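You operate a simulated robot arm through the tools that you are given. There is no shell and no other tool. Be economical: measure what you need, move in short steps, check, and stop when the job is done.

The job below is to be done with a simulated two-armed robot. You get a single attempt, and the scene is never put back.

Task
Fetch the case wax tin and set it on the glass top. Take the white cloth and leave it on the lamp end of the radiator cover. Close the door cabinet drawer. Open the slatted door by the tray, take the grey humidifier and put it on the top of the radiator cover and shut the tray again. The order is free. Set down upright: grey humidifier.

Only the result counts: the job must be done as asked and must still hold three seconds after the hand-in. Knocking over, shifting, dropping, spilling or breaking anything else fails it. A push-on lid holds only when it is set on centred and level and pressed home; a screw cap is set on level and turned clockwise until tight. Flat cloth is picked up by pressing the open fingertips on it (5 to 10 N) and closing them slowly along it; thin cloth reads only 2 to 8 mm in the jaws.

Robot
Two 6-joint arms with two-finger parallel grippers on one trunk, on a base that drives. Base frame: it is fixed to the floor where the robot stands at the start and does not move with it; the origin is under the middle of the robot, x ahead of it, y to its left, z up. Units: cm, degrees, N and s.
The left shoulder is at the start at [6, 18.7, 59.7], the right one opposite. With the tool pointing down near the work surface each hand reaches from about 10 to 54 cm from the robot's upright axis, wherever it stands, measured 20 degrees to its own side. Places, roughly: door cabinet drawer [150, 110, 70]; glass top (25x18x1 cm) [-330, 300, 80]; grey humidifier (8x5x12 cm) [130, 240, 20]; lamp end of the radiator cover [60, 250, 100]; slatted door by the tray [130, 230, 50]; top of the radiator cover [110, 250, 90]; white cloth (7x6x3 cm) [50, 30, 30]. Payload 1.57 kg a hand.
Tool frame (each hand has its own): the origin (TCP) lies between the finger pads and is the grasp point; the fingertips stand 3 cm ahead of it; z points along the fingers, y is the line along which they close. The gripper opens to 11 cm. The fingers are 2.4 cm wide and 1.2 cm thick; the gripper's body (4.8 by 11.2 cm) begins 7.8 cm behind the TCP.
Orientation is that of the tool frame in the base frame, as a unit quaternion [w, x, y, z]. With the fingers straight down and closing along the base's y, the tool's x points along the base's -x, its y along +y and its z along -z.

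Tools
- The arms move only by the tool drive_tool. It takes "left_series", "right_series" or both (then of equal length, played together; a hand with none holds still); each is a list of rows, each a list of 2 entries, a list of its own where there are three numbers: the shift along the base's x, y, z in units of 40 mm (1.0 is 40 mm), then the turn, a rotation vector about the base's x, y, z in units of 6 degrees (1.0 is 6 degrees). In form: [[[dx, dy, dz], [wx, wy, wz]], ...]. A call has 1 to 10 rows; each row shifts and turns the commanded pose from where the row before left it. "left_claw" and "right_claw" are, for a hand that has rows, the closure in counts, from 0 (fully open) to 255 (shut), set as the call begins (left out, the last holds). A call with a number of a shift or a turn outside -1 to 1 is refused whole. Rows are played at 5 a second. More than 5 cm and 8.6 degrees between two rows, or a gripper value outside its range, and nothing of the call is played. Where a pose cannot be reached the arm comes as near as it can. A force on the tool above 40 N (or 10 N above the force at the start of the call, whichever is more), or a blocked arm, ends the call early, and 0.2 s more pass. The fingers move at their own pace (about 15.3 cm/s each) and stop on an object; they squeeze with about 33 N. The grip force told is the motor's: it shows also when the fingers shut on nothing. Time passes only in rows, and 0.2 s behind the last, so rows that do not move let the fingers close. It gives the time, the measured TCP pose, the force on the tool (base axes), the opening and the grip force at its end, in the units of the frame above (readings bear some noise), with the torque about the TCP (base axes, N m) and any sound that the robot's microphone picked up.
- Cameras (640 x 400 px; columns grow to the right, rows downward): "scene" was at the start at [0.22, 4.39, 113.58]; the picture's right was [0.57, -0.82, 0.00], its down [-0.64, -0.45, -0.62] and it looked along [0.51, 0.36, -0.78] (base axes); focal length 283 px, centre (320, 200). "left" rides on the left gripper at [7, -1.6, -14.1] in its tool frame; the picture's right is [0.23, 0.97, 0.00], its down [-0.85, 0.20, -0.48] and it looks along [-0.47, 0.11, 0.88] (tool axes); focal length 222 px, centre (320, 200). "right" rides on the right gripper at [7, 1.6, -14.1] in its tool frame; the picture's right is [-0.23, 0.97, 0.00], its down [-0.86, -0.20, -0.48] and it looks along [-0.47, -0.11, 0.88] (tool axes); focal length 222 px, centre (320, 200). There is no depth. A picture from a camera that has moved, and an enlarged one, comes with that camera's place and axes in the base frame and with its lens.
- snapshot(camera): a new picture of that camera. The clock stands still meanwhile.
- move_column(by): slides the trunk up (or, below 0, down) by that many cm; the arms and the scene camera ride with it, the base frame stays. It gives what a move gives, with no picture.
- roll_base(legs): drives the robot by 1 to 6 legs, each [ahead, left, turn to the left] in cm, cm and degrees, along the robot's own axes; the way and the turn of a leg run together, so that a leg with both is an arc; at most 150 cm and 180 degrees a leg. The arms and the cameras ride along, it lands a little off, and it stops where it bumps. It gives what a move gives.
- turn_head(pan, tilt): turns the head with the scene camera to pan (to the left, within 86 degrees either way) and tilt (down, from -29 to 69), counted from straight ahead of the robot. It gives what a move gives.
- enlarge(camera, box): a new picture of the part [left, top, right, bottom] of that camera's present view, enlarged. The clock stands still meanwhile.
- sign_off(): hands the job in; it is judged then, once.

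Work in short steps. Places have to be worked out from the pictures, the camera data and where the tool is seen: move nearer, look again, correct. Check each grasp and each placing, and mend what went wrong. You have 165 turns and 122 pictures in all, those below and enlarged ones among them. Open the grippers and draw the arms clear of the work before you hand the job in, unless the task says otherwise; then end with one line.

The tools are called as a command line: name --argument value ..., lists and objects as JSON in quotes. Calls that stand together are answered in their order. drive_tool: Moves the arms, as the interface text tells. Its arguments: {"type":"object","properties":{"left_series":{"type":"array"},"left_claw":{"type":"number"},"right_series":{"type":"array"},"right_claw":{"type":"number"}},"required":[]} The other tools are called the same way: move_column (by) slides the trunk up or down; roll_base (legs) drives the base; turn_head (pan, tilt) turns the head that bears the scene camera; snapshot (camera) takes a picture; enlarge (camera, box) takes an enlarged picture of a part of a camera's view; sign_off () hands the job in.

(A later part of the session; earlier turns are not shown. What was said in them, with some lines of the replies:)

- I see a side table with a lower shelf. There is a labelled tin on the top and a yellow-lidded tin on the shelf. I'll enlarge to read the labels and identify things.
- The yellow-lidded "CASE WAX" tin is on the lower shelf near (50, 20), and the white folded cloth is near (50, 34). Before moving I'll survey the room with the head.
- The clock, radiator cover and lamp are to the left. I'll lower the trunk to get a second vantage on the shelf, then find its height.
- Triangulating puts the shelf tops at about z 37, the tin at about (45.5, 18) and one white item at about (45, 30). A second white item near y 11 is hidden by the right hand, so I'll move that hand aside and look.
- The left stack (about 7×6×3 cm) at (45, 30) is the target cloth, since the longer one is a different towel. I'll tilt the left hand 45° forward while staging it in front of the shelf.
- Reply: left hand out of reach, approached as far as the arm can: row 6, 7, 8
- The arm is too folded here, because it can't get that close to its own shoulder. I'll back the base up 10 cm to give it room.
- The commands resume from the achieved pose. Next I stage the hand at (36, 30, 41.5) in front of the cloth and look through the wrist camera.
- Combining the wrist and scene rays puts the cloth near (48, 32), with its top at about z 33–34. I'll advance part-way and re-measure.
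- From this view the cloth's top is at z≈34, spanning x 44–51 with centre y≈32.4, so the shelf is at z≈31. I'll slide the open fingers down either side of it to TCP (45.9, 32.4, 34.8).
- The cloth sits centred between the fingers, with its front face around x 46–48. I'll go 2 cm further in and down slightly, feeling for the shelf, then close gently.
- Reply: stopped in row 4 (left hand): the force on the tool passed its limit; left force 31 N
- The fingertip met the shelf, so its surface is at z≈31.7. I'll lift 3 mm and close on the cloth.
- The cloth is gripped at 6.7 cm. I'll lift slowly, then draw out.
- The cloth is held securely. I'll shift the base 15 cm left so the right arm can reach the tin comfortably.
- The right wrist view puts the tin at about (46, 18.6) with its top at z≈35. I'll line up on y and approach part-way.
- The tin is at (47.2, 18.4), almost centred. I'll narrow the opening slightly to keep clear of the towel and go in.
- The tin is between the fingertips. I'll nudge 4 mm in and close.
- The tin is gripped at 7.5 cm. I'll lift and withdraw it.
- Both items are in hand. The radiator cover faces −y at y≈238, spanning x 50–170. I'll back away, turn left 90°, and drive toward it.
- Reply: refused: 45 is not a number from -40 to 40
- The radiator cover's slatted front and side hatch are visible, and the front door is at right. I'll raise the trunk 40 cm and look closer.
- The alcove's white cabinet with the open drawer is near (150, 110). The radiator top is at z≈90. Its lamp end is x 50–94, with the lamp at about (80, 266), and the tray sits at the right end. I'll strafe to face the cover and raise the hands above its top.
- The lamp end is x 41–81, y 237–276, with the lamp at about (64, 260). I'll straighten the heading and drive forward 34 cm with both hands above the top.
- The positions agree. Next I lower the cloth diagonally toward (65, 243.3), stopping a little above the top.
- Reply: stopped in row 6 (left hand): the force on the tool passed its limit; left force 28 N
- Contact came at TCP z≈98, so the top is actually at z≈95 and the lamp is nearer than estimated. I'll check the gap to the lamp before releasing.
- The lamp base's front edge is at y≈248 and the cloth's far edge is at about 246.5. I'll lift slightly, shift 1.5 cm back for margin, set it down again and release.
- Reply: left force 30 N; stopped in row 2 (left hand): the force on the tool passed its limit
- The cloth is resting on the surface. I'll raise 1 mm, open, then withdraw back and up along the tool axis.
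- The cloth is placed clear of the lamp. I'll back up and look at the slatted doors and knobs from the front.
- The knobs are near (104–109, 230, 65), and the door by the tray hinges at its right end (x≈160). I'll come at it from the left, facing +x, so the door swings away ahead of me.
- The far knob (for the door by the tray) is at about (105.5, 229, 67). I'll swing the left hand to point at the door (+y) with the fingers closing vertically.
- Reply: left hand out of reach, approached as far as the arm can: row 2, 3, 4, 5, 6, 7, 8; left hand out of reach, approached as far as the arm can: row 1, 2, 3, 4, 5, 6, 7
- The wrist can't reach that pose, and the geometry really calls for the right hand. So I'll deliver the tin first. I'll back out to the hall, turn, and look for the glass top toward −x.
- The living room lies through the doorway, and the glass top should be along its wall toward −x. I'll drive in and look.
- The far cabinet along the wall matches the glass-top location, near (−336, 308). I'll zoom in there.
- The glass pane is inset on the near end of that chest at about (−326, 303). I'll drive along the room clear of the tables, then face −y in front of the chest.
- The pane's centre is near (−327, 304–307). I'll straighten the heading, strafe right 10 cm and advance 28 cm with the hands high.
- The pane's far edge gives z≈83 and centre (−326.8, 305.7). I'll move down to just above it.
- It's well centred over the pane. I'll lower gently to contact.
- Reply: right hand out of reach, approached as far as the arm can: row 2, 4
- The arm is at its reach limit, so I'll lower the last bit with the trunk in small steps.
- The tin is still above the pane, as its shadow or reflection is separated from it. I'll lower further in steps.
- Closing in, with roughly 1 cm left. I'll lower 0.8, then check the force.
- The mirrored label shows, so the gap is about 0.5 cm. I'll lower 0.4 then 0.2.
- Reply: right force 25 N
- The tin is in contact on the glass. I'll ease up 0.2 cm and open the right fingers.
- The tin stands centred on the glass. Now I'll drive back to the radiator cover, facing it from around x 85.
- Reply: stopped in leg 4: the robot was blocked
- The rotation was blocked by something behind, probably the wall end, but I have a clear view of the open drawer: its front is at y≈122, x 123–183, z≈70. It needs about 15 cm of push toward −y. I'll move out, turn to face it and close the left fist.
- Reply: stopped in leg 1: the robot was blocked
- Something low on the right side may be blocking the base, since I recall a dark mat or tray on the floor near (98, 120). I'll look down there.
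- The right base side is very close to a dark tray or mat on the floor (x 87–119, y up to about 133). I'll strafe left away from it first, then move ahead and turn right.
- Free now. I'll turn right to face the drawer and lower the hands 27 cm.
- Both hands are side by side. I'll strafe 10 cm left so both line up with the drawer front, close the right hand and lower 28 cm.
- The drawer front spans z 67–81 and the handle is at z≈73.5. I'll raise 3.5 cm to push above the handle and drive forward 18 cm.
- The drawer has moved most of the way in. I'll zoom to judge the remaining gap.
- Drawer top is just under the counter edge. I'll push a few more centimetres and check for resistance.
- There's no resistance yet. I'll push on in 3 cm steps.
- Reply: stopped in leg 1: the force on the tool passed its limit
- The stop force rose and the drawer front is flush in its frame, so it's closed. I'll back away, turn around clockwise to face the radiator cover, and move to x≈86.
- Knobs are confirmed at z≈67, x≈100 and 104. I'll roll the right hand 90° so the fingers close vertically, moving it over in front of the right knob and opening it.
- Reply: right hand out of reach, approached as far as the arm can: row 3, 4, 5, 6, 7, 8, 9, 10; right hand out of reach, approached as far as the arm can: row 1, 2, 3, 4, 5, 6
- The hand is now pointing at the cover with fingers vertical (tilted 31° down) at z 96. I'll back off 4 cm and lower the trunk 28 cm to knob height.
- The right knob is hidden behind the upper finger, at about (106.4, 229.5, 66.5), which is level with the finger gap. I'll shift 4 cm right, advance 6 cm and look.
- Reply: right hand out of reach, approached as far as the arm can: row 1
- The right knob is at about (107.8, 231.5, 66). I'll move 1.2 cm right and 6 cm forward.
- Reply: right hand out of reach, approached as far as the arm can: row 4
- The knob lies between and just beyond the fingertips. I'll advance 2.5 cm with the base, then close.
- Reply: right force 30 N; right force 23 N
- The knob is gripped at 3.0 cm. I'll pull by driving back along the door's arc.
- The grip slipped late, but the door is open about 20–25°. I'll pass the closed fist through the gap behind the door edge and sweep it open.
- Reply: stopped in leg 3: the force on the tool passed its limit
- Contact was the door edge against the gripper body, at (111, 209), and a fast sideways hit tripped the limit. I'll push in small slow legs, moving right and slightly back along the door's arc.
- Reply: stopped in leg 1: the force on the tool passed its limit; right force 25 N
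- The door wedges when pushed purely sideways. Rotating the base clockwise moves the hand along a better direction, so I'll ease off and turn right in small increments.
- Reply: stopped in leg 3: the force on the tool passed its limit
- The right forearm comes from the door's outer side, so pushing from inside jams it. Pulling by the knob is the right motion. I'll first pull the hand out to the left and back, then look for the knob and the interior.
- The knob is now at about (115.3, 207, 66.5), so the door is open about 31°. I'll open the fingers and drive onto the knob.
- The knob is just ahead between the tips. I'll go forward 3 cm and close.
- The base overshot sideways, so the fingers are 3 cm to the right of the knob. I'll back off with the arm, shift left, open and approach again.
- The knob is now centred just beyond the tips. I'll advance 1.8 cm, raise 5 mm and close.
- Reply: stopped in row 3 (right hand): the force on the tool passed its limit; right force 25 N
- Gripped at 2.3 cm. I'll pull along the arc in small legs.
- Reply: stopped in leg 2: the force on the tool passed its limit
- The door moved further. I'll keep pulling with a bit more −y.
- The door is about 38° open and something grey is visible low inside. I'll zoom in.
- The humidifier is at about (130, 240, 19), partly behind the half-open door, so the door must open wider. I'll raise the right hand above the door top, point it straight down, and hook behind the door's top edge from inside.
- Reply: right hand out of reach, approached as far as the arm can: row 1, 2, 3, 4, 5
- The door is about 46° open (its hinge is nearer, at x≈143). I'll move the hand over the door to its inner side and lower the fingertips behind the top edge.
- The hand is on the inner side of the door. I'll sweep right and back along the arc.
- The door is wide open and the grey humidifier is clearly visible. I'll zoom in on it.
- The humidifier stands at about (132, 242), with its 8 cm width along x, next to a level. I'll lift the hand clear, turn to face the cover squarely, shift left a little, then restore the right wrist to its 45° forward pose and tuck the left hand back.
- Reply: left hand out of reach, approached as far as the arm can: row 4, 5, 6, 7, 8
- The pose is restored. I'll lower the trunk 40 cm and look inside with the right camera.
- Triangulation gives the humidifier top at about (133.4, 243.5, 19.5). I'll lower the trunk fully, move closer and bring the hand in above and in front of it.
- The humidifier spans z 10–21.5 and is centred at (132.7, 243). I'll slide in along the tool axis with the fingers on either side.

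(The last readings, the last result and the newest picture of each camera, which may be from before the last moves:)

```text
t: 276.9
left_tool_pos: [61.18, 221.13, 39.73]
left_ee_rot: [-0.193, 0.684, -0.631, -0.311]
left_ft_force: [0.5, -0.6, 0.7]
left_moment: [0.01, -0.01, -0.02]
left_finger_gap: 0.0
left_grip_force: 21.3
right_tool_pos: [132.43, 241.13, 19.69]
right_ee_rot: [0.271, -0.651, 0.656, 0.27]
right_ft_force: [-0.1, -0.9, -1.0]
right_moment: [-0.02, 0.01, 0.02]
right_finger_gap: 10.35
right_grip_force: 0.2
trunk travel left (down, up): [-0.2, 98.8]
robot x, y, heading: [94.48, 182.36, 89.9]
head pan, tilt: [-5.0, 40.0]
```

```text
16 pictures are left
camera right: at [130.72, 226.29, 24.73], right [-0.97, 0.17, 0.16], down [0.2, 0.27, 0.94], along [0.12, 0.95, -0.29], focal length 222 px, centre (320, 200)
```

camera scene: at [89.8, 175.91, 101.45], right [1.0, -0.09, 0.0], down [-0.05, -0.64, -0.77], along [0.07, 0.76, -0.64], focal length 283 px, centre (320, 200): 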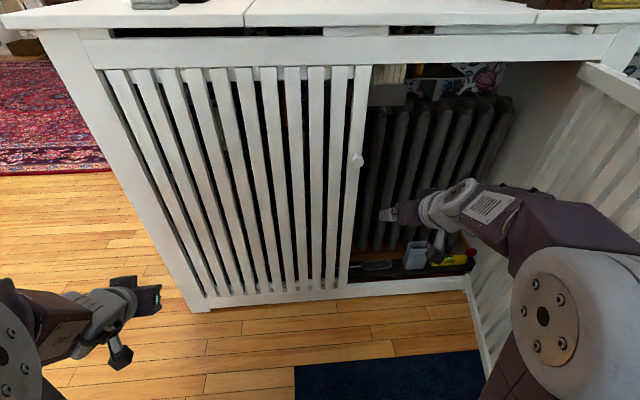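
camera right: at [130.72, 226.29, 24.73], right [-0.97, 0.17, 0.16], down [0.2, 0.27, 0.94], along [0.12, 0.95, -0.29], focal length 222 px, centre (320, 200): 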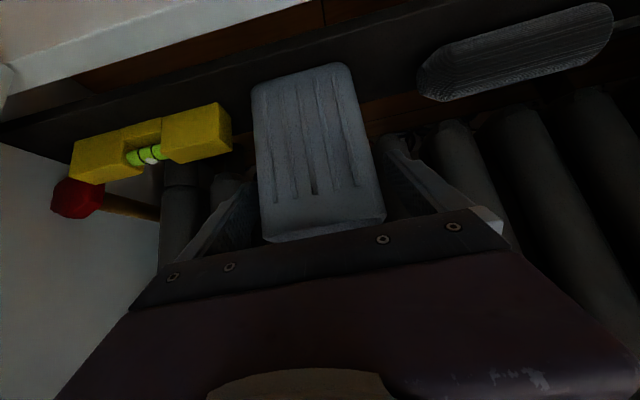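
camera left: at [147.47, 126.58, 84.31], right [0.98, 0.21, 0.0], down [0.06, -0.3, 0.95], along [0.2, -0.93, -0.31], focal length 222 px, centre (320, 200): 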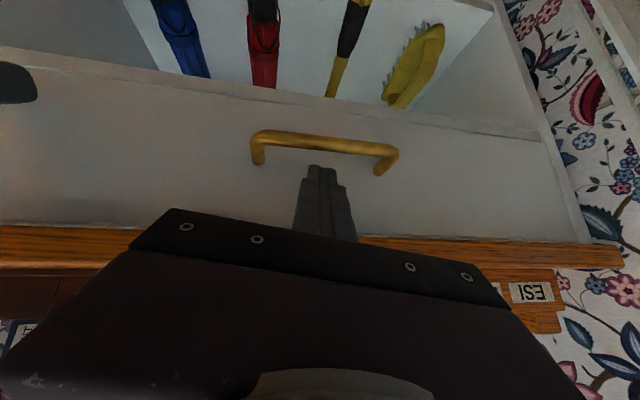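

The humidifier sits squarely between the fingers, so I'll close.

drive_tool --right_series '[[[0, 0, 0], [0, 0, 0]], [[0, 0, 0], [0, 0, 0]], [[0, 0, 0], [0, 0, 0]], [[0, 0, 0], [0, 0, 0]]]' --right_claw 255

drive_tool --right_series '[[[0, 0, 0.2], [0, 0, 0]], [[0, 0, 0.3], [0, 0, 0]], [[0, -0.1, 0.5], [0, 0, 0]], [[0, -0.3, 0.5], [0, 0, 0]], [[-0.2, -0.5, 0.5], [0, 0, 0]], [[-0.2, -0.6, 0.3], [0, 0, 0]], [[-0.3, -0.6, 0.3], [0, 0, 0]], [[-0.3, -0.6, 0.3], [0, 0, 0]]]'

snapshot --camera "right"

```text
t: 277.9
left_tool_pos: [61.17, 221.12, 39.61]
left_ee_rot: [-0.193, 0.684, -0.631, -0.311]
left_ft_force: [-0.8, 0.1, -0.8]
left_moment: [-0.01, 0.01, 0.03]
left_finger_gap: 0.02
left_grip_force: 21.3
right_tool_pos: [132.49, 241.1, 19.65]
right_ee_rot: [0.271, -0.652, 0.655, 0.269]
right_ft_force: [0.4, -0.3, -0.3]
right_moment: [0.03, 0.02, -0.03]
right_finger_gap: 7.98
right_grip_force: 32.8
trunk travel left (down, up): [-0.2, 98.8]
robot x, y, heading: [94.51, 182.62, 89.8]
head pan, tilt: [-5.0, 40.0]
```

```text
t: 279.7
left_tool_pos: [61.15, 221.17, 39.62]
left_ee_rot: [-0.193, 0.684, -0.631, -0.311]
left_ft_force: [-0.1, 0.4, 0.5]
left_moment: [-0.01, 0.0, -0.01]
left_finger_gap: 0.02
left_grip_force: 21.2
right_tool_pos: [128.84, 230.27, 31.36]
right_ee_rot: [0.271, -0.651, 0.656, 0.269]
right_ft_force: [0.2, 0.1, -3.0]
right_moment: [0.03, 0.01, 0.01]
right_finger_gap: 8.0
right_grip_force: 32.6
trunk travel left (down, up): [-0.2, 98.8]
robot x, y, heading: [94.34, 182.54, 90.2]
head pan, tilt: [-5.0, 40.0]
```

```text
15 pictures are left
camera right: at [127.12, 215.39, 36.4], right [-0.97, 0.17, 0.16], down [0.2, 0.27, 0.94], along [0.12, 0.95, -0.29], focal length 222 px, centre (320, 200)
```

right: 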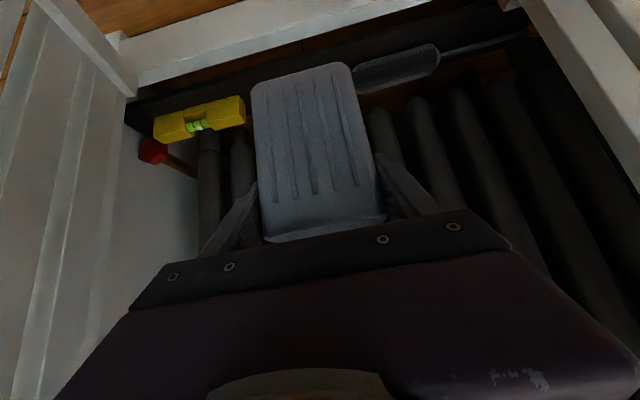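

The humidifier is held securely. I'll back out and left, then raise the trunk so its base clears the cover top.

roll_base --legs '[[-22, 0, 0], [0, 14, 0]]'

move_column --by 40

move_column --by 39

roll_base --legs '[[24, 0, 0]]'

turn_head --pan -25 --tilt 48

snapshot --camera "scene"

snapshot --camera "right"

```text
t: 282.3
left_tool_pos: [43.67, 196.05, 39.51]
left_ee_rot: [-0.194, 0.683, -0.632, -0.311]
left_ft_force: [0.9, 0.0, -0.4]
left_moment: [0.04, -0.01, -0.01]
left_finger_gap: 0.0
left_grip_force: 21.7
right_tool_pos: [111.23, 204.89, 31.34]
right_ee_rot: [0.272, -0.65, 0.657, 0.269]
right_ft_force: [-1.1, -1.3, -2.5]
right_moment: [0.05, 0.01, 0.02]
right_finger_gap: 8.01
right_grip_force: 33.0
trunk travel left (down, up): [-0.2, 98.8]
robot x, y, heading: [76.77, 156.99, 89.7]
head pan, tilt: [-5.0, 40.0]
```

```text
t: 286.1
left_tool_pos: [40.58, 193.05, 79.57]
left_ee_rot: [-0.193, 0.683, -0.632, -0.31]
left_ft_force: [0.3, 0.5, 1.0]
left_moment: [0.01, 0.0, -0.02]
left_finger_gap: 0.0
left_grip_force: 21.5
right_tool_pos: [108.34, 202.0, 71.3]
right_ee_rot: [0.27, -0.65, 0.658, 0.268]
right_ft_force: [-0.1, 0.2, -1.4]
right_moment: [-0.01, -0.02, 0.04]
right_finger_gap: 7.99
right_grip_force: 33.3
trunk travel left (down, up): [-40.2, 58.8]
robot x, y, heading: [73.94, 154.22, 89.4]
head pan, tilt: [-5.0, 40.0]
```

```text
t: 289.9
left_tool_pos: [42.61, 194.97, 118.62]
left_ee_rot: [-0.193, 0.683, -0.633, -0.31]
left_ft_force: [-0.1, 0.1, -0.1]
left_moment: [0.0, 0.01, 0.0]
left_finger_gap: 0.0
left_grip_force: 21.4
right_tool_pos: [110.3, 203.88, 110.34]
right_ee_rot: [0.27, -0.65, 0.658, 0.268]
right_ft_force: [0.0, 0.3, -2.2]
right_moment: [0.03, -0.01, -0.03]
right_finger_gap: 8.0
right_grip_force: 32.8
trunk travel left (down, up): [-79.2, 19.8]
robot x, y, heading: [75.76, 155.98, 89.7]
head pan, tilt: [-5.0, 40.0]
```

```text
t: 291.6
left_tool_pos: [43.6, 219.57, 118.75]
left_ee_rot: [-0.193, 0.684, -0.632, -0.311]
left_ft_force: [0.5, 0.9, -0.3]
left_moment: [0.0, 0.01, -0.03]
left_finger_gap: 0.0
left_grip_force: 21.1
right_tool_pos: [111.29, 228.58, 110.24]
right_ee_rot: [0.27, -0.65, 0.658, 0.267]
right_ft_force: [0.0, 0.5, -2.4]
right_moment: [0.0, -0.04, -0.02]
right_finger_gap: 7.99
right_grip_force: 32.7
trunk travel left (down, up): [-79.2, 19.8]
robot x, y, heading: [76.87, 180.92, 89.7]
head pan, tilt: [-5.0, 40.0]
```

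```text
t: 292.4
left_tool_pos: [43.89, 219.9, 118.82]
left_ee_rot: [-0.192, 0.682, -0.633, -0.311]
left_ft_force: [0.3, 0.1, 0.3]
left_moment: [-0.01, -0.01, 0.0]
left_finger_gap: 0.0
left_grip_force: 21.2
right_tool_pos: [111.69, 228.79, 109.96]
right_ee_rot: [0.269, -0.65, 0.658, 0.269]
right_ft_force: [-0.4, 0.6, -2.5]
right_moment: [0.0, -0.01, -0.02]
right_finger_gap: 7.99
right_grip_force: 32.9
trunk travel left (down, up): [-79.2, 19.8]
robot x, y, heading: [76.72, 181.09, 89.7]
head pan, tilt: [-25.0, 48.0]
```

```text
14 pictures are left
camera scene: at [79.45, 182.34, 170.82], right [0.9, -0.43, 0.0], down [-0.31, -0.67, -0.67], along [0.29, 0.6, -0.74], focal length 283 px, centre (320, 200)
```

scene: 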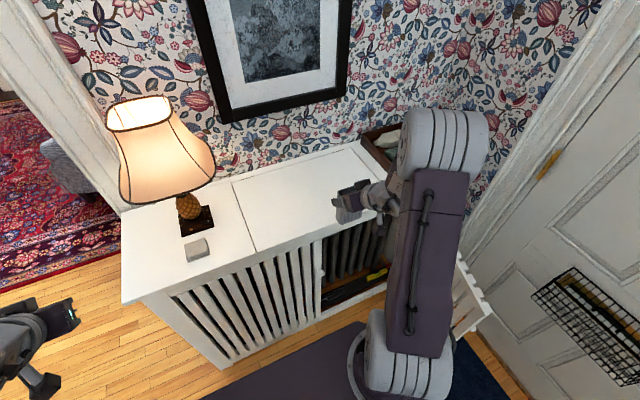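

```text
13 pictures are left
camera right: at [109.91, 214.02, 115.07], right [-0.97, 0.17, 0.16], down [0.21, 0.27, 0.94], along [0.12, 0.95, -0.3], focal length 222 px, centre (320, 200)
```

right: 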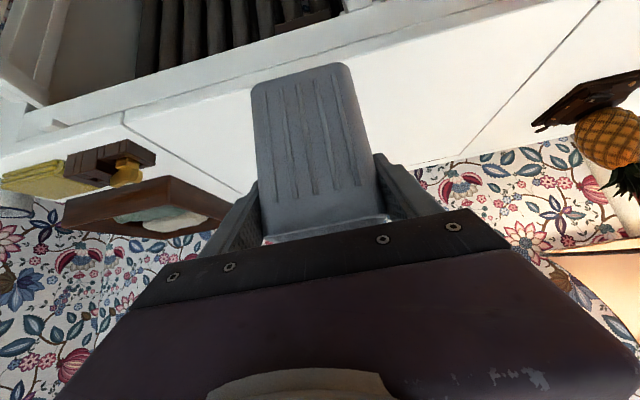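

The humidifier is over the cover. I'll advance the base 8 cm and the arm 7 cm to centre it on the top (about (112, 245)).

roll_base --legs '[[8, 0, 0]]'

drive_tool --right_series '[[[0, 0.45, 0], [0, 0, 0]], [[0, 0.45, 0], [0, 0, 0]], [[0, 0.45, 0], [0, 0, 0]], [[0, 0.4, 0], [0, 0, 0]]]'

move_column --by -3.5

snapshot --camera "right"

```text
t: 293.5
left_tool_pos: [43.85, 227.48, 119.01]
left_ee_rot: [-0.191, 0.684, -0.631, -0.312]
left_ft_force: [-0.2, 0.6, 0.3]
left_moment: [0.01, -0.03, 0.01]
left_finger_gap: 0.0
left_grip_force: 20.6
right_tool_pos: [111.37, 236.7, 110.17]
right_ee_rot: [0.27, -0.65, 0.658, 0.269]
right_ft_force: [0.5, -0.5, -3.2]
right_moment: [0.0, 0.02, -0.02]
right_finger_gap: 7.99
right_grip_force: 33.3
trunk travel left (down, up): [-79.2, 19.8]
robot x, y, heading: [76.64, 189.48, 90.0]
head pan, tilt: [-25.0, 48.0]
```

```text
t: 294.5
left_tool_pos: [44.36, 227.65, 119.04]
left_ee_rot: [-0.191, 0.683, -0.633, -0.312]
left_ft_force: [-0.4, 0.5, -0.3]
left_moment: [0.03, 0.01, -0.01]
left_finger_gap: 0.0
left_grip_force: 21.8
right_tool_pos: [111.74, 243.8, 109.97]
right_ee_rot: [0.267, -0.65, 0.658, 0.271]
right_ft_force: [-0.4, -1.2, -2.6]
right_moment: [0.01, 0.02, -0.03]
right_finger_gap: 7.97
right_grip_force: 33.2
trunk travel left (down, up): [-79.2, 19.8]
robot x, y, heading: [76.67, 188.77, 89.4]
head pan, tilt: [-25.0, 48.0]
```

```text
t: 295.3
left_tool_pos: [44.31, 227.68, 115.52]
left_ee_rot: [-0.19, 0.683, -0.632, -0.312]
left_ft_force: [-0.1, 0.9, -0.1]
left_moment: [0.03, 0.0, 0.02]
left_finger_gap: 0.0
left_grip_force: 21.4
right_tool_pos: [111.76, 243.75, 106.41]
right_ee_rot: [0.268, -0.65, 0.658, 0.271]
right_ft_force: [-0.1, 0.0, -2.5]
right_moment: [-0.01, -0.01, 0.02]
right_finger_gap: 7.98
right_grip_force: 33.6
trunk travel left (down, up): [-75.7, 23.3]
robot x, y, heading: [76.94, 188.77, 89.9]
head pan, tilt: [-25.0, 48.0]
```

```text
12 pictures are left
camera right: at [110.1, 228.93, 111.46], right [-0.97, 0.17, 0.17], down [0.21, 0.27, 0.94], along [0.11, 0.95, -0.3], focal length 222 px, centre (320, 200)
```

right: 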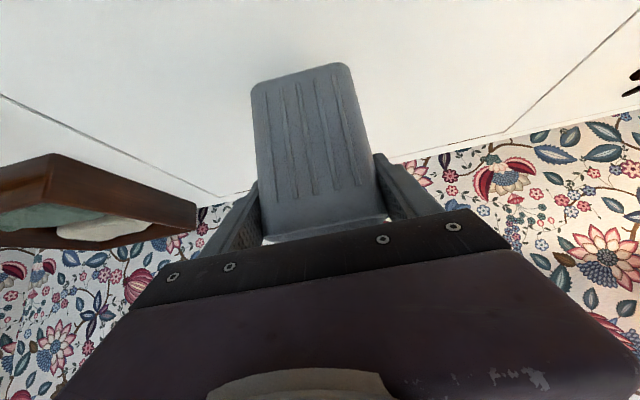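

The humidifier is centred over the main section. I'll lower in small steps until there's contact.

move_column --by -1

move_column --by -0.5

move_column --by -0.4

```text
t: 295.9
left_tool_pos: [44.32, 227.74, 114.57]
left_ee_rot: [-0.19, 0.683, -0.633, -0.311]
left_ft_force: [0.1, -0.1, 0.4]
left_moment: [0.03, -0.01, -0.02]
left_finger_gap: 0.0
left_grip_force: 20.6
right_tool_pos: [111.9, 243.88, 105.39]
right_ee_rot: [0.268, -0.65, 0.658, 0.27]
right_ft_force: [0.3, -0.1, -2.9]
right_moment: [0.02, 0.02, 0.01]
right_finger_gap: 7.96
right_grip_force: 32.9
trunk travel left (down, up): [-74.7, 24.3]
robot x, y, heading: [76.58, 188.94, 89.7]
head pan, tilt: [-25.0, 48.0]
```

```text
t: 296.4
left_tool_pos: [44.33, 227.85, 114.01]
left_ee_rot: [-0.19, 0.683, -0.633, -0.312]
left_ft_force: [0.1, -0.6, 0.4]
left_moment: [0.03, 0.04, 0.0]
left_finger_gap: 0.02
left_grip_force: 21.0
right_tool_pos: [111.85, 243.89, 104.86]
right_ee_rot: [0.268, -0.649, 0.659, 0.27]
right_ft_force: [-1.4, -0.2, -2.1]
right_moment: [-0.04, -0.04, 0.01]
right_finger_gap: 7.98
right_grip_force: 33.3
trunk travel left (down, up): [-74.2, 24.8]
robot x, y, heading: [76.85, 189.17, 89.8]
head pan, tilt: [-25.0, 48.0]
```

```text
t: 296.9
left_tool_pos: [44.25, 227.82, 113.7]
left_ee_rot: [-0.19, 0.683, -0.633, -0.312]
left_ft_force: [-0.8, 0.3, 0.5]
left_moment: [0.04, 0.04, -0.02]
left_finger_gap: 0.03
left_grip_force: 21.3
right_tool_pos: [111.82, 243.81, 104.41]
right_ee_rot: [0.266, -0.65, 0.658, 0.271]
right_ft_force: [0.0, 0.1, -2.8]
right_moment: [0.02, 0.01, 0.0]
right_finger_gap: 8.01
right_grip_force: 33.1
trunk travel left (down, up): [-73.8, 25.2]
robot x, y, heading: [77.2, 188.76, 89.9]
head pan, tilt: [-25.0, 48.0]
```

No contact yet, so I'll keep going.

move_column --by -0.5

move_column --by -0.4

enlarge --camera "right" --box '[200, 20, 440, 170]'

```text
t: 297.5
left_tool_pos: [44.24, 227.7, 113.21]
left_ee_rot: [-0.191, 0.683, -0.632, -0.312]
left_ft_force: [-0.6, 0.5, -0.6]
left_moment: [-0.01, -0.01, 0.0]
left_finger_gap: 0.02
left_grip_force: 21.5
right_tool_pos: [111.94, 243.73, 104.22]
right_ee_rot: [0.271, -0.649, 0.657, 0.271]
right_ft_force: [2.5, 1.4, 9.8]
right_moment: [-0.17, -0.66, 0.04]
right_finger_gap: 8.02
right_grip_force: 32.8
trunk travel left (down, up): [-73.3, 25.7]
robot x, y, heading: [76.82, 188.98, 90.2]
head pan, tilt: [-25.0, 48.0]
```

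```text
t: 298.0
left_tool_pos: [44.22, 227.52, 112.8]
left_ee_rot: [-0.192, 0.683, -0.632, -0.313]
left_ft_force: [0.4, 0.5, 0.3]
left_moment: [-0.03, 0.0, 0.02]
left_finger_gap: 0.0
left_grip_force: 21.2
right_tool_pos: [111.82, 243.62, 104.1]
right_ee_rot: [0.271, -0.65, 0.655, 0.274]
right_ft_force: [4.9, 2.9, 30.8]
right_moment: [0.03, -1.1, 0.08]
right_finger_gap: 7.97
right_grip_force: 33.0
trunk travel left (down, up): [-72.9, 26.1]
robot x, y, heading: [76.53, 189.01, 89.7]
head pan, tilt: [-25.0, 48.0]
```

```text
2.67 times, centred on (320, 95) of right
camera zoom: at [110.03, 228.82, 108.97], right [-0.97, 0.17, 0.17], down [0.21, 0.26, 0.94], along [0.12, 0.95, -0.29], focal length 592 px, centre (320, 480)
```

zoom: 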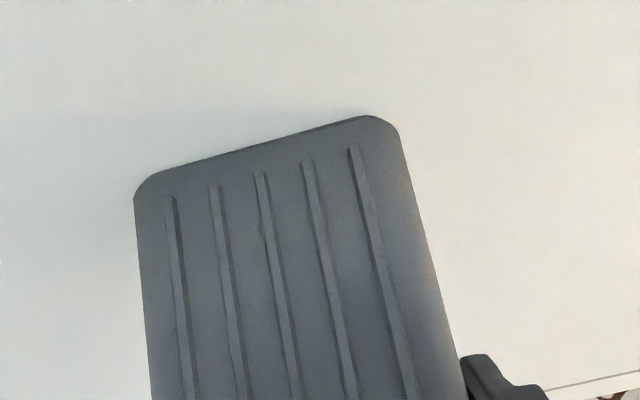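

It's firmly in contact. I'll relieve the load slightly and open, then withdraw along the tool axis.

move_column --by 0.3

drive_tool --right_series '[[[0, 0, 0], [0, 0, 0]], [[0, 0, 0], [0, 0, 0]], [[0, 0, 0], [0, 0, 0]]]' --right_claw 15

drive_tool --right_series '[[[0, -0.25, 0.25], [0, 0, 0]], [[0, -0.5, 0.5], [0, 0, 0]], [[0, -0.5, 0.5], [0, 0, 0]], [[0, -0.6, 0.6], [0, 0, 0]], [[0, -0.6, 0.6], [0, 0, 0]], [[0, -0.6, 0.2], [0, 0, 0]]]'

snapshot --camera "right"

```text
t: 298.5
left_tool_pos: [44.21, 227.69, 113.15]
left_ee_rot: [-0.191, 0.683, -0.633, -0.312]
left_ft_force: [-0.2, 0.1, -0.7]
left_moment: [0.03, -0.03, -0.02]
left_finger_gap: 0.0
left_grip_force: 21.1
right_tool_pos: [111.74, 243.8, 104.15]
right_ee_rot: [0.27, -0.649, 0.658, 0.27]
right_ft_force: [4.4, 5.7, 19.4]
right_moment: [0.65, -1.18, 0.2]
right_finger_gap: 8.02
right_grip_force: 33.1
trunk travel left (down, up): [-73.2, 25.8]
robot x, y, heading: [76.88, 189.32, 89.9]
head pan, tilt: [-25.0, 48.0]
```

```text
t: 299.3
left_tool_pos: [44.32, 227.78, 112.97]
left_ee_rot: [-0.19, 0.683, -0.632, -0.312]
left_ft_force: [0.0, -0.3, 0.1]
left_moment: [0.0, 0.02, 0.0]
left_finger_gap: 0.02
left_grip_force: 20.9
right_tool_pos: [111.87, 243.75, 103.97]
right_ee_rot: [0.268, -0.65, 0.658, 0.271]
right_ft_force: [0.1, 0.7, 0.1]
right_moment: [0.0, 0.02, 0.0]
right_finger_gap: 10.33
right_grip_force: 0.1
trunk travel left (down, up): [-73.2, 25.8]
robot x, y, heading: [76.84, 189.1, 89.9]
head pan, tilt: [-25.0, 48.0]
```

```text
t: 300.7
left_tool_pos: [44.22, 227.7, 113.14]
left_ee_rot: [-0.191, 0.683, -0.632, -0.312]
left_ft_force: [0.1, 0.0, 0.7]
left_moment: [0.03, 0.0, -0.03]
left_finger_gap: 0.0
left_grip_force: 21.4
right_tool_pos: [111.76, 231.5, 114.89]
right_ee_rot: [0.267, -0.65, 0.657, 0.271]
right_ft_force: [0.4, -0.1, 0.1]
right_moment: [0.03, -0.01, 0.03]
right_finger_gap: 10.34
right_grip_force: 0.1
trunk travel left (down, up): [-73.2, 25.8]
robot x, y, heading: [76.98, 189.01, 89.8]
head pan, tilt: [-25.0, 48.0]
```

```text
10 pictures are left
camera right: at [110.08, 216.68, 119.85], right [-0.97, 0.17, 0.17], down [0.21, 0.27, 0.94], along [0.11, 0.95, -0.3], focal length 222 px, centre (320, 200)
```

right: 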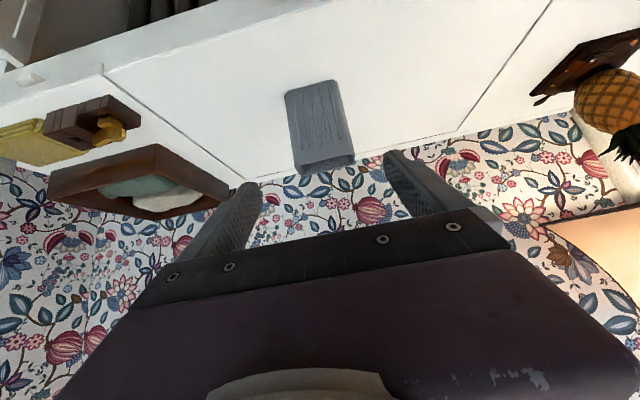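

The humidifier stands upright on the cover top. Now I'll shut the door: back away, move the right hand over to the door's outer side (x≈154), and lower it with a closed fist.

roll_base --legs '[[-33, 0, 0], [0, -41, 0]]'

drive_tool --right_series '[[[0, 0, 0], [0, 0, 0]], [[0, 0, 0], [0, 0, 0]], [[0, 0, 0], [0, 0, 0]]]' --right_claw 255

snapshot --camera "scene"

```text
t: 305.1
left_tool_pos: [85.45, 194.53, 113.24]
left_ee_rot: [-0.193, 0.679, -0.636, -0.311]
left_ft_force: [0.0, -0.1, 0.4]
left_moment: [0.01, 0.01, -0.03]
left_finger_gap: 0.01
left_grip_force: 21.5
right_tool_pos: [153.12, 197.7, 114.88]
right_ee_rot: [0.269, -0.646, 0.661, 0.27]
right_ft_force: [0.5, 0.2, -0.6]
right_moment: [0.0, 0.0, 0.01]
right_finger_gap: 10.34
right_grip_force: 0.1
trunk travel left (down, up): [-73.2, 25.8]
robot x, y, heading: [117.92, 155.39, 89.4]
head pan, tilt: [-25.0, 48.0]
```

```text
t: 305.9
left_tool_pos: [85.75, 195.14, 113.02]
left_ee_rot: [-0.19, 0.679, -0.637, -0.31]
left_ft_force: [0.4, 0.0, 0.1]
left_moment: [0.0, -0.01, 0.02]
left_finger_gap: 0.02
left_grip_force: 21.1
right_tool_pos: [153.31, 198.17, 114.49]
right_ee_rot: [0.267, -0.646, 0.662, 0.269]
right_ft_force: [0.1, 0.0, -0.1]
right_moment: [0.07, -0.02, 0.0]
right_finger_gap: 0.0
right_grip_force: 20.7
trunk travel left (down, up): [-73.2, 25.8]
robot x, y, heading: [117.48, 155.32, 88.9]
head pan, tilt: [-25.0, 48.0]
```

```text
9 pictures are left
camera scene: at [121.16, 156.1, 164.81], right [0.9, -0.44, 0.0], down [-0.32, -0.67, -0.67], along [0.29, 0.61, -0.74], focal length 283 px, centre (320, 200)
```

scene: 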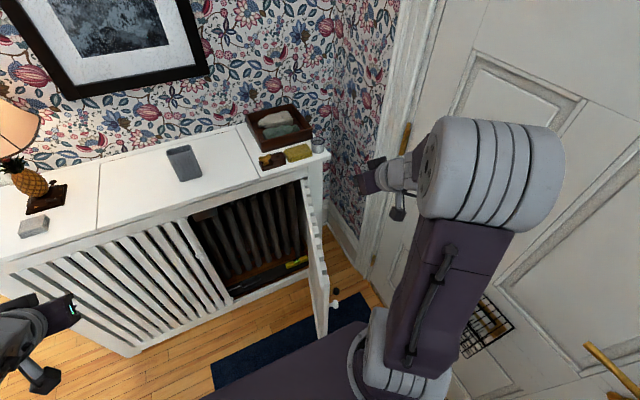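

The elbow would come close to the mail basket if lowered there. I'll shift left so the fist is just outside the door, and lower only enough for the fingertips to overlap the door's top edge.

roll_base --legs '[[0, 7, 0]]'

move_column --by -28

snapshot --camera "right"

```text
t: 306.9
left_tool_pos: [79.01, 195.26, 113.15]
left_ee_rot: [-0.189, 0.678, -0.638, -0.31]
left_ft_force: [0.5, -0.2, -1.2]
left_moment: [-0.01, 0.0, 0.03]
left_finger_gap: 0.0
left_grip_force: 21.1
right_tool_pos: [146.64, 198.34, 114.49]
right_ee_rot: [0.268, -0.645, 0.663, 0.27]
right_ft_force: [-0.1, 0.1, -0.5]
right_moment: [0.0, 0.0, 0.01]
right_finger_gap: 0.02
right_grip_force: 21.0
trunk travel left (down, up): [-73.2, 25.8]
robot x, y, heading: [111.03, 155.63, 89.1]
head pan, tilt: [-25.0, 48.0]
```

```text
t: 309.7
left_tool_pos: [78.7, 195.72, 84.89]
left_ee_rot: [-0.189, 0.679, -0.638, -0.309]
left_ft_force: [-0.4, 0.7, -0.7]
left_moment: [0.01, 0.02, -0.01]
left_finger_gap: 0.02
left_grip_force: 21.6
right_tool_pos: [146.39, 198.77, 86.33]
right_ee_rot: [0.267, -0.646, 0.663, 0.267]
right_ft_force: [0.0, 0.4, -0.4]
right_moment: [0.0, 0.01, -0.04]
right_finger_gap: 0.0
right_grip_force: 21.0
trunk travel left (down, up): [-45.2, 53.8]
robot x, y, heading: [111.05, 155.84, 88.7]
head pan, tilt: [-25.0, 48.0]
```

```text
8 pictures are left
camera right: at [144.47, 183.93, 91.54], right [-0.97, 0.18, 0.17], down [0.21, 0.27, 0.94], along [0.13, 0.94, -0.3], focal length 222 px, centre (320, 200)
```

right: 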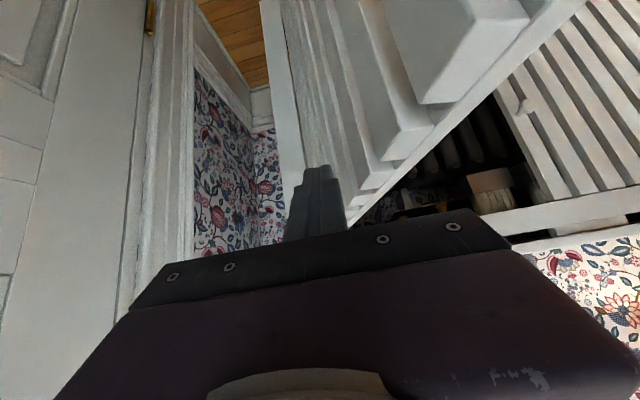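

The fist is on the door's outer side, just at its top. I'll lower 5 cm more and start sweeping left in small legs.

move_column --by -5

roll_base --legs '[[0, 4, 0], [0, 4, 0], [0, 4, 0], [2, 4, 0], [2, 4, 0], [2, 3, 0]]'

snapshot --camera "scene"

```text
t: 310.5
left_tool_pos: [78.66, 195.99, 79.86]
left_ee_rot: [-0.188, 0.68, -0.638, -0.308]
left_ft_force: [-0.4, -0.2, -0.9]
left_moment: [-0.02, 0.01, 0.0]
left_finger_gap: 0.02
left_grip_force: 21.4
right_tool_pos: [146.53, 199.43, 82.0]
right_ee_rot: [0.272, -0.641, 0.664, 0.27]
right_ft_force: [0.8, 3.0, 12.7]
right_moment: [-1.0, 0.83, -0.12]
right_finger_gap: 0.0
right_grip_force: 20.8
trunk travel left (down, up): [-40.3, 58.7]
robot x, y, heading: [110.7, 155.74, 89.4]
head pan, tilt: [-25.0, 48.0]
stopped: the force on the tool passed its limit (the readings are from after the stop); the commanded pose is now the measured one
```

```text
t: 311.4
left_tool_pos: [77.07, 196.74, 79.51]
left_ee_rot: [-0.187, 0.68, -0.641, -0.304]
left_ft_force: [-0.3, 0.7, 0.3]
left_moment: [0.0, -0.02, -0.03]
left_finger_gap: 0.0
left_grip_force: 21.2
right_tool_pos: [145.04, 200.35, 81.8]
right_ee_rot: [0.273, -0.64, 0.667, 0.268]
right_ft_force: [-0.5, 0.5, -0.1]
right_moment: [0.0, -0.01, 0.01]
right_finger_gap: 0.0
right_grip_force: 21.2
trunk travel left (down, up): [-40.3, 58.7]
robot x, y, heading: [109.35, 156.01, 88.8]
head pan, tilt: [-25.0, 48.0]
stopped in leg 1: the robot was blocked; the commanded pose is now the measured one
```

```text
7 pictures are left
camera scene: at [112.33, 156.44, 131.92], right [0.9, -0.44, 0.0], down [-0.32, -0.67, -0.67], along [0.29, 0.61, -0.74], focal length 283 px, centre (320, 200)
```

scene: 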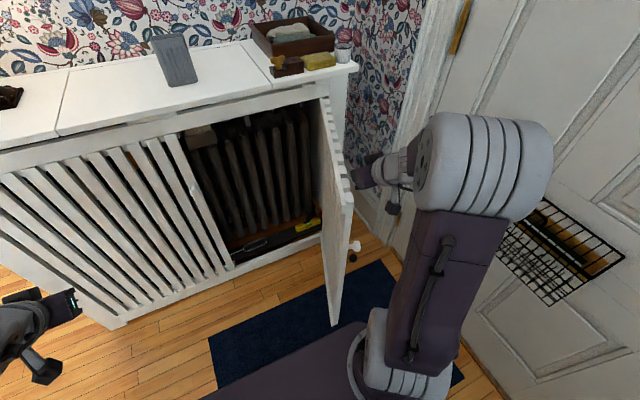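

The gripper's body corner was resting on the door's top edge. I'll raise 1 cm so only the fingers overlap, and sweep with the arm instead.

move_column --by 1

drive_tool --right_series '[[[-0.5, 0, 0], [0, 0, 0]], [[-0.5, 0, 0], [0, 0, 0]], [[-0.5, 0, 0], [0, 0, 0]], [[-0.5, 0, 0], [0, 0, 0]], [[-0.5, 0, 0], [0, 0, 0]], [[-0.5, 0.1, 0], [0, 0, 0]], [[-0.6, 0.25, 0], [0, 0, 0]], [[-0.6, 0.25, 0], [0, 0, 0]], [[-0.6, 0.25, 0], [0, 0, 0]], [[-0.6, 0.3, 0], [0, 0, 0]]]'

snapshot --camera "scene"

```text
t: 311.9
left_tool_pos: [77.16, 196.71, 80.74]
left_ee_rot: [-0.186, 0.68, -0.641, -0.305]
left_ft_force: [0.3, -0.4, 0.9]
left_moment: [0.03, -0.01, 0.02]
left_finger_gap: 0.01
left_grip_force: 21.0
right_tool_pos: [145.25, 200.27, 82.85]
right_ee_rot: [0.271, -0.641, 0.666, 0.269]
right_ft_force: [-0.7, -0.6, -0.3]
right_moment: [-0.02, -0.02, 0.01]
right_finger_gap: 0.0
right_grip_force: 21.0
trunk travel left (down, up): [-41.3, 57.7]
robot x, y, heading: [109.32, 155.76, 89.2]
head pan, tilt: [-25.0, 48.0]
```

```text
t: 314.1
left_tool_pos: [77.22, 196.68, 80.64]
left_ee_rot: [-0.186, 0.68, -0.641, -0.305]
left_ft_force: [0.5, -1.4, 0.5]
left_moment: [0.01, -0.04, -0.01]
left_finger_gap: 0.01
left_grip_force: 21.8
right_tool_pos: [128.29, 203.38, 80.81]
right_ee_rot: [0.247, -0.65, 0.667, 0.268]
right_ft_force: [0.2, -0.2, 0.2]
right_moment: [-0.01, -0.04, 0.0]
right_finger_gap: 0.0
right_grip_force: 21.0
right hand out of reach, approached as far as the arm can: row 8, 9, 10
trunk travel left (down, up): [-41.3, 57.7]
robot x, y, heading: [109.06, 155.7, 89.1]
head pan, tilt: [-25.0, 48.0]
```

```text
6 pictures are left
camera scene: at [112.58, 156.4, 132.92], right [0.9, -0.44, 0.0], down [-0.32, -0.67, -0.67], along [0.29, 0.61, -0.74], focal length 283 px, centre (320, 200)
```

scene: 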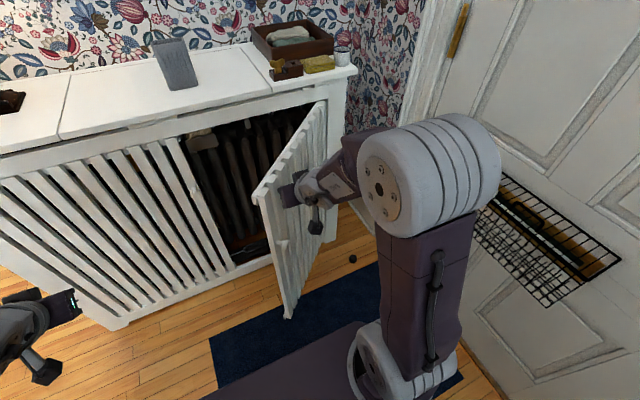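

The door is swinging shut (about 50°). I'll continue pushing forward and left with small base legs.

roll_base --legs '[[4, 2, 0], [4, 2.5, 0], [4, 2.5, 0], [4, 2.5, 0], [4, 2, 0]]'

roll_base --legs '[[3, 0, 0], [3, 0, 0], [3, 0, 0]]'

snapshot --camera "scene"

```text
t: 317.1
left_tool_pos: [65.87, 216.86, 80.64]
left_ee_rot: [-0.185, 0.681, -0.64, -0.305]
left_ft_force: [-0.7, 0.7, -0.3]
left_moment: [0.01, 0.0, 0.02]
left_finger_gap: 0.0
left_grip_force: 21.4
right_tool_pos: [116.78, 223.6, 80.72]
right_ee_rot: [0.246, -0.651, 0.666, 0.268]
right_ft_force: [-0.5, 0.7, -0.3]
right_moment: [0.01, -0.05, -0.02]
right_finger_gap: 0.02
right_grip_force: 21.0
trunk travel left (down, up): [-41.3, 57.7]
robot x, y, heading: [98.09, 175.82, 89.2]
head pan, tilt: [-25.0, 48.0]
```

```text
t: 318.9
left_tool_pos: [66.56, 225.17, 81.37]
left_ee_rot: [-0.184, 0.678, -0.641, -0.308]
left_ft_force: [-0.1, -0.1, 0.7]
left_moment: [-0.01, -0.01, 0.0]
left_finger_gap: 0.0
left_grip_force: 21.8
right_tool_pos: [117.46, 231.0, 79.76]
right_ee_rot: [0.239, -0.651, 0.671, 0.262]
right_ft_force: [-5.8, -22.2, 12.0]
right_moment: [-0.03, 0.04, 0.23]
right_finger_gap: 0.0
right_grip_force: 21.6
trunk travel left (down, up): [-41.3, 57.7]
robot x, y, heading: [98.21, 185.06, 89.0]
head pan, tilt: [-25.0, 48.0]
stopped in leg 3: the force on the tool passed its limit (the readings are from after the stop); the commanded pose is now the measured one
```

```text
5 pictures are left
camera scene: at [100.76, 185.3, 132.92], right [0.9, -0.44, 0.0], down [-0.32, -0.67, -0.67], along [0.3, 0.6, -0.74], focal length 283 px, centre (320, 200)
```

scene: 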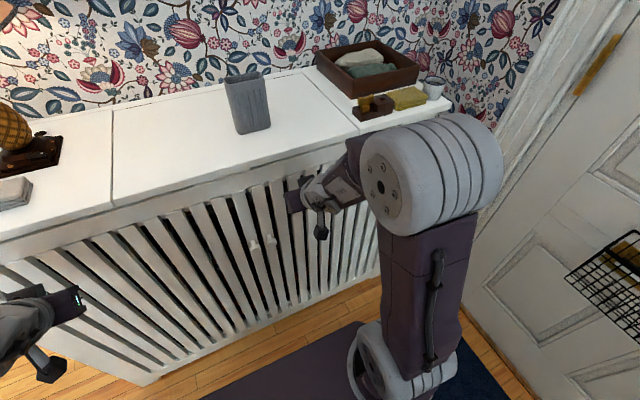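

The door appears shut, with the push force up to the stop. I'll back away and verify.

roll_base --legs '[[-25, 0, 0]]'

turn_head --pan -5 --tilt 40

snapshot --camera "scene"

```text
t: 320.7
left_tool_pos: [66.43, 200.2, 81.13]
left_ee_rot: [-0.183, 0.678, -0.643, -0.306]
left_ft_force: [-0.1, -0.1, 0.3]
left_moment: [0.01, -0.02, 0.03]
left_finger_gap: 0.0
left_grip_force: 21.6
right_tool_pos: [117.31, 206.22, 79.72]
right_ee_rot: [0.239, -0.651, 0.672, 0.261]
right_ft_force: [-0.4, 0.7, -0.8]
right_moment: [-0.01, -0.03, 0.0]
right_finger_gap: 0.0
right_grip_force: 21.3
trunk travel left (down, up): [-41.3, 57.7]
robot x, y, heading: [97.97, 159.08, 89.0]
head pan, tilt: [-25.0, 48.0]
```

```text
t: 321.5
left_tool_pos: [66.66, 199.94, 81.34]
left_ee_rot: [-0.182, 0.678, -0.643, -0.307]
left_ft_force: [-0.6, 0.2, 0.3]
left_moment: [-0.03, -0.02, -0.03]
left_finger_gap: 0.02
left_grip_force: 21.3
right_tool_pos: [117.45, 206.02, 79.68]
right_ee_rot: [0.239, -0.649, 0.673, 0.262]
right_ft_force: [0.8, 0.7, 0.5]
right_moment: [0.03, -0.06, 0.0]
right_finger_gap: 0.0
right_grip_force: 21.4
trunk travel left (down, up): [-41.3, 57.7]
robot x, y, heading: [97.66, 159.22, 89.0]
head pan, tilt: [-5.0, 40.0]
```

```text
4 pictures are left
camera scene: at [98.16, 161.61, 134.05], right [0.99, -0.11, 0.0], down [-0.07, -0.64, -0.77], along [0.08, 0.76, -0.64], focal length 283 px, centre (320, 200)
```

scene: 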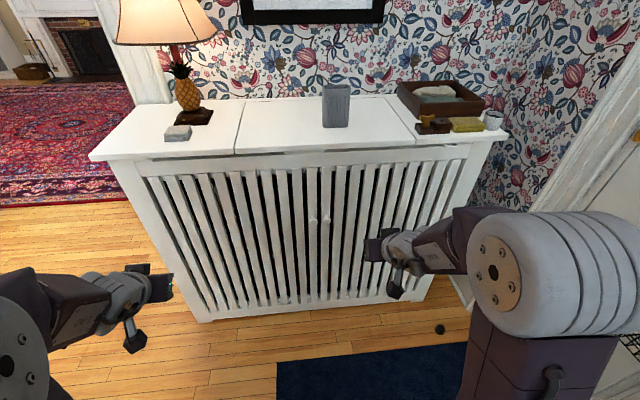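

The door is shut, the humidifier is upright, and the cloth is by the lamp. I'll open both grippers, turn right a bit to confirm the drawer stayed closed, and zoom on the door.

drive_tool --left_series '[[[0, 0, 0], [0, 0, 0]], [[0, 0, 0], [0, 0, 0]], [[0, 0, 0], [0, 0, 0]]]' --right_series '[[[0, 0, 0], [0, 0, 0]], [[0, 0, 0], [0, 0, 0]], [[0, 0, 0], [0, 0, 0]]]' --left_claw 0 --right_claw 0

enlarge --camera "scene" --box '[210, 110, 530, 310]'

roll_base --legs '[[0, 10, 0], [0, 0, -55]]'

turn_head --pan -75 --tilt 40

snapshot --camera "scene"

```text
t: 322.3
left_tool_pos: [66.77, 200.16, 81.34]
left_ee_rot: [-0.182, 0.677, -0.643, -0.308]
left_ft_force: [-0.9, 0.0, 0.3]
left_moment: [-0.02, -0.02, -0.02]
left_finger_gap: 11.02
left_grip_force: 0.0
right_tool_pos: [117.48, 206.04, 79.68]
right_ee_rot: [0.239, -0.649, 0.673, 0.263]
right_ft_force: [0.3, -0.7, 0.3]
right_moment: [0.01, 0.0, -0.03]
right_finger_gap: 10.99
right_grip_force: 0.1
trunk travel left (down, up): [-41.3, 57.7]
robot x, y, heading: [97.86, 159.33, 88.9]
head pan, tilt: [-5.0, 40.0]
```

```text
2.00 times, centred on (370, 210) of scene
camera zoom: at [98.17, 161.69, 134.05], right [0.99, -0.1, 0.0], down [-0.06, -0.64, -0.77], along [0.08, 0.76, -0.64], focal length 565 px, centre (220, 180)
```

zoom: 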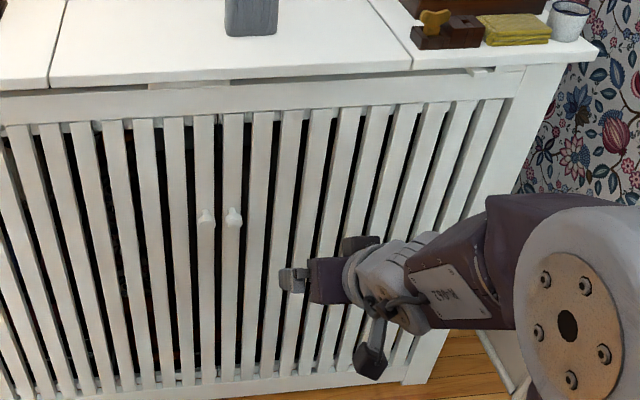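

```text
t: 325.9
left_tool_pos: [103.31, 208.46, 81.42]
left_ee_rot: [0.303, -0.306, 0.882, 0.189]
left_ft_force: [-0.2, -0.5, 0.4]
left_moment: [-0.01, -0.03, -0.01]
left_finger_gap: 11.0
left_grip_force: 0.1
right_tool_pos: [137.74, 170.28, 79.66]
right_ee_rot: [0.333, -0.268, 0.896, 0.124]
right_ft_force: [-0.4, 0.8, 1.3]
right_moment: [-0.02, 0.02, 0.01]
right_finger_gap: 10.99
right_grip_force: 0.1
trunk travel left (down, up): [-41.3, 57.7]
robot x, y, heading: [87.92, 159.51, 34.4]
head pan, tilt: [-5.0, 40.0]
```

```text
t: 327.3
left_tool_pos: [103.5, 208.6, 81.17]
left_ee_rot: [0.3, -0.307, 0.883, 0.19]
left_ft_force: [0.3, -0.2, 0.2]
left_moment: [0.0, -0.01, 0.03]
left_finger_gap: 11.02
left_grip_force: 0.1
right_tool_pos: [137.83, 170.55, 79.61]
right_ee_rot: [0.332, -0.268, 0.896, 0.124]
right_ft_force: [0.1, 0.2, 0.1]
right_moment: [-0.03, -0.03, 0.0]
right_finger_gap: 10.99
right_grip_force: 0.0
trunk travel left (down, up): [-41.3, 57.7]
robot x, y, heading: [87.66, 159.01, 34.3]
head pan, tilt: [-75.0, 40.0]
```

```text
2 pictures are left
camera scene: at [88.94, 150.22, 134.04], right [-0.65, -0.76, 0.0], down [-0.48, 0.42, -0.77], along [0.58, -0.5, -0.64], focal length 283 px, centre (320, 200)
```

scene: 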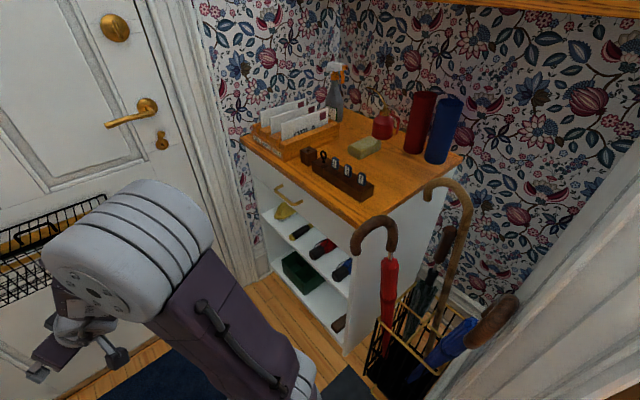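

The drawer is flush, the door is shut and the items are placed. The grippers are open and both arms are clear, so I'm handing in.

sign_off

```text
The job is handed in.
```

The job is handed in with all four parts done: the case wax tin is on the glass top, the white cloth is on the lamp end, and the door cabinet drawer is closed. The grey humidifier stands upright on the radiator cover, and the slatted door is shut again; I took "shut the tray" to mean that door.
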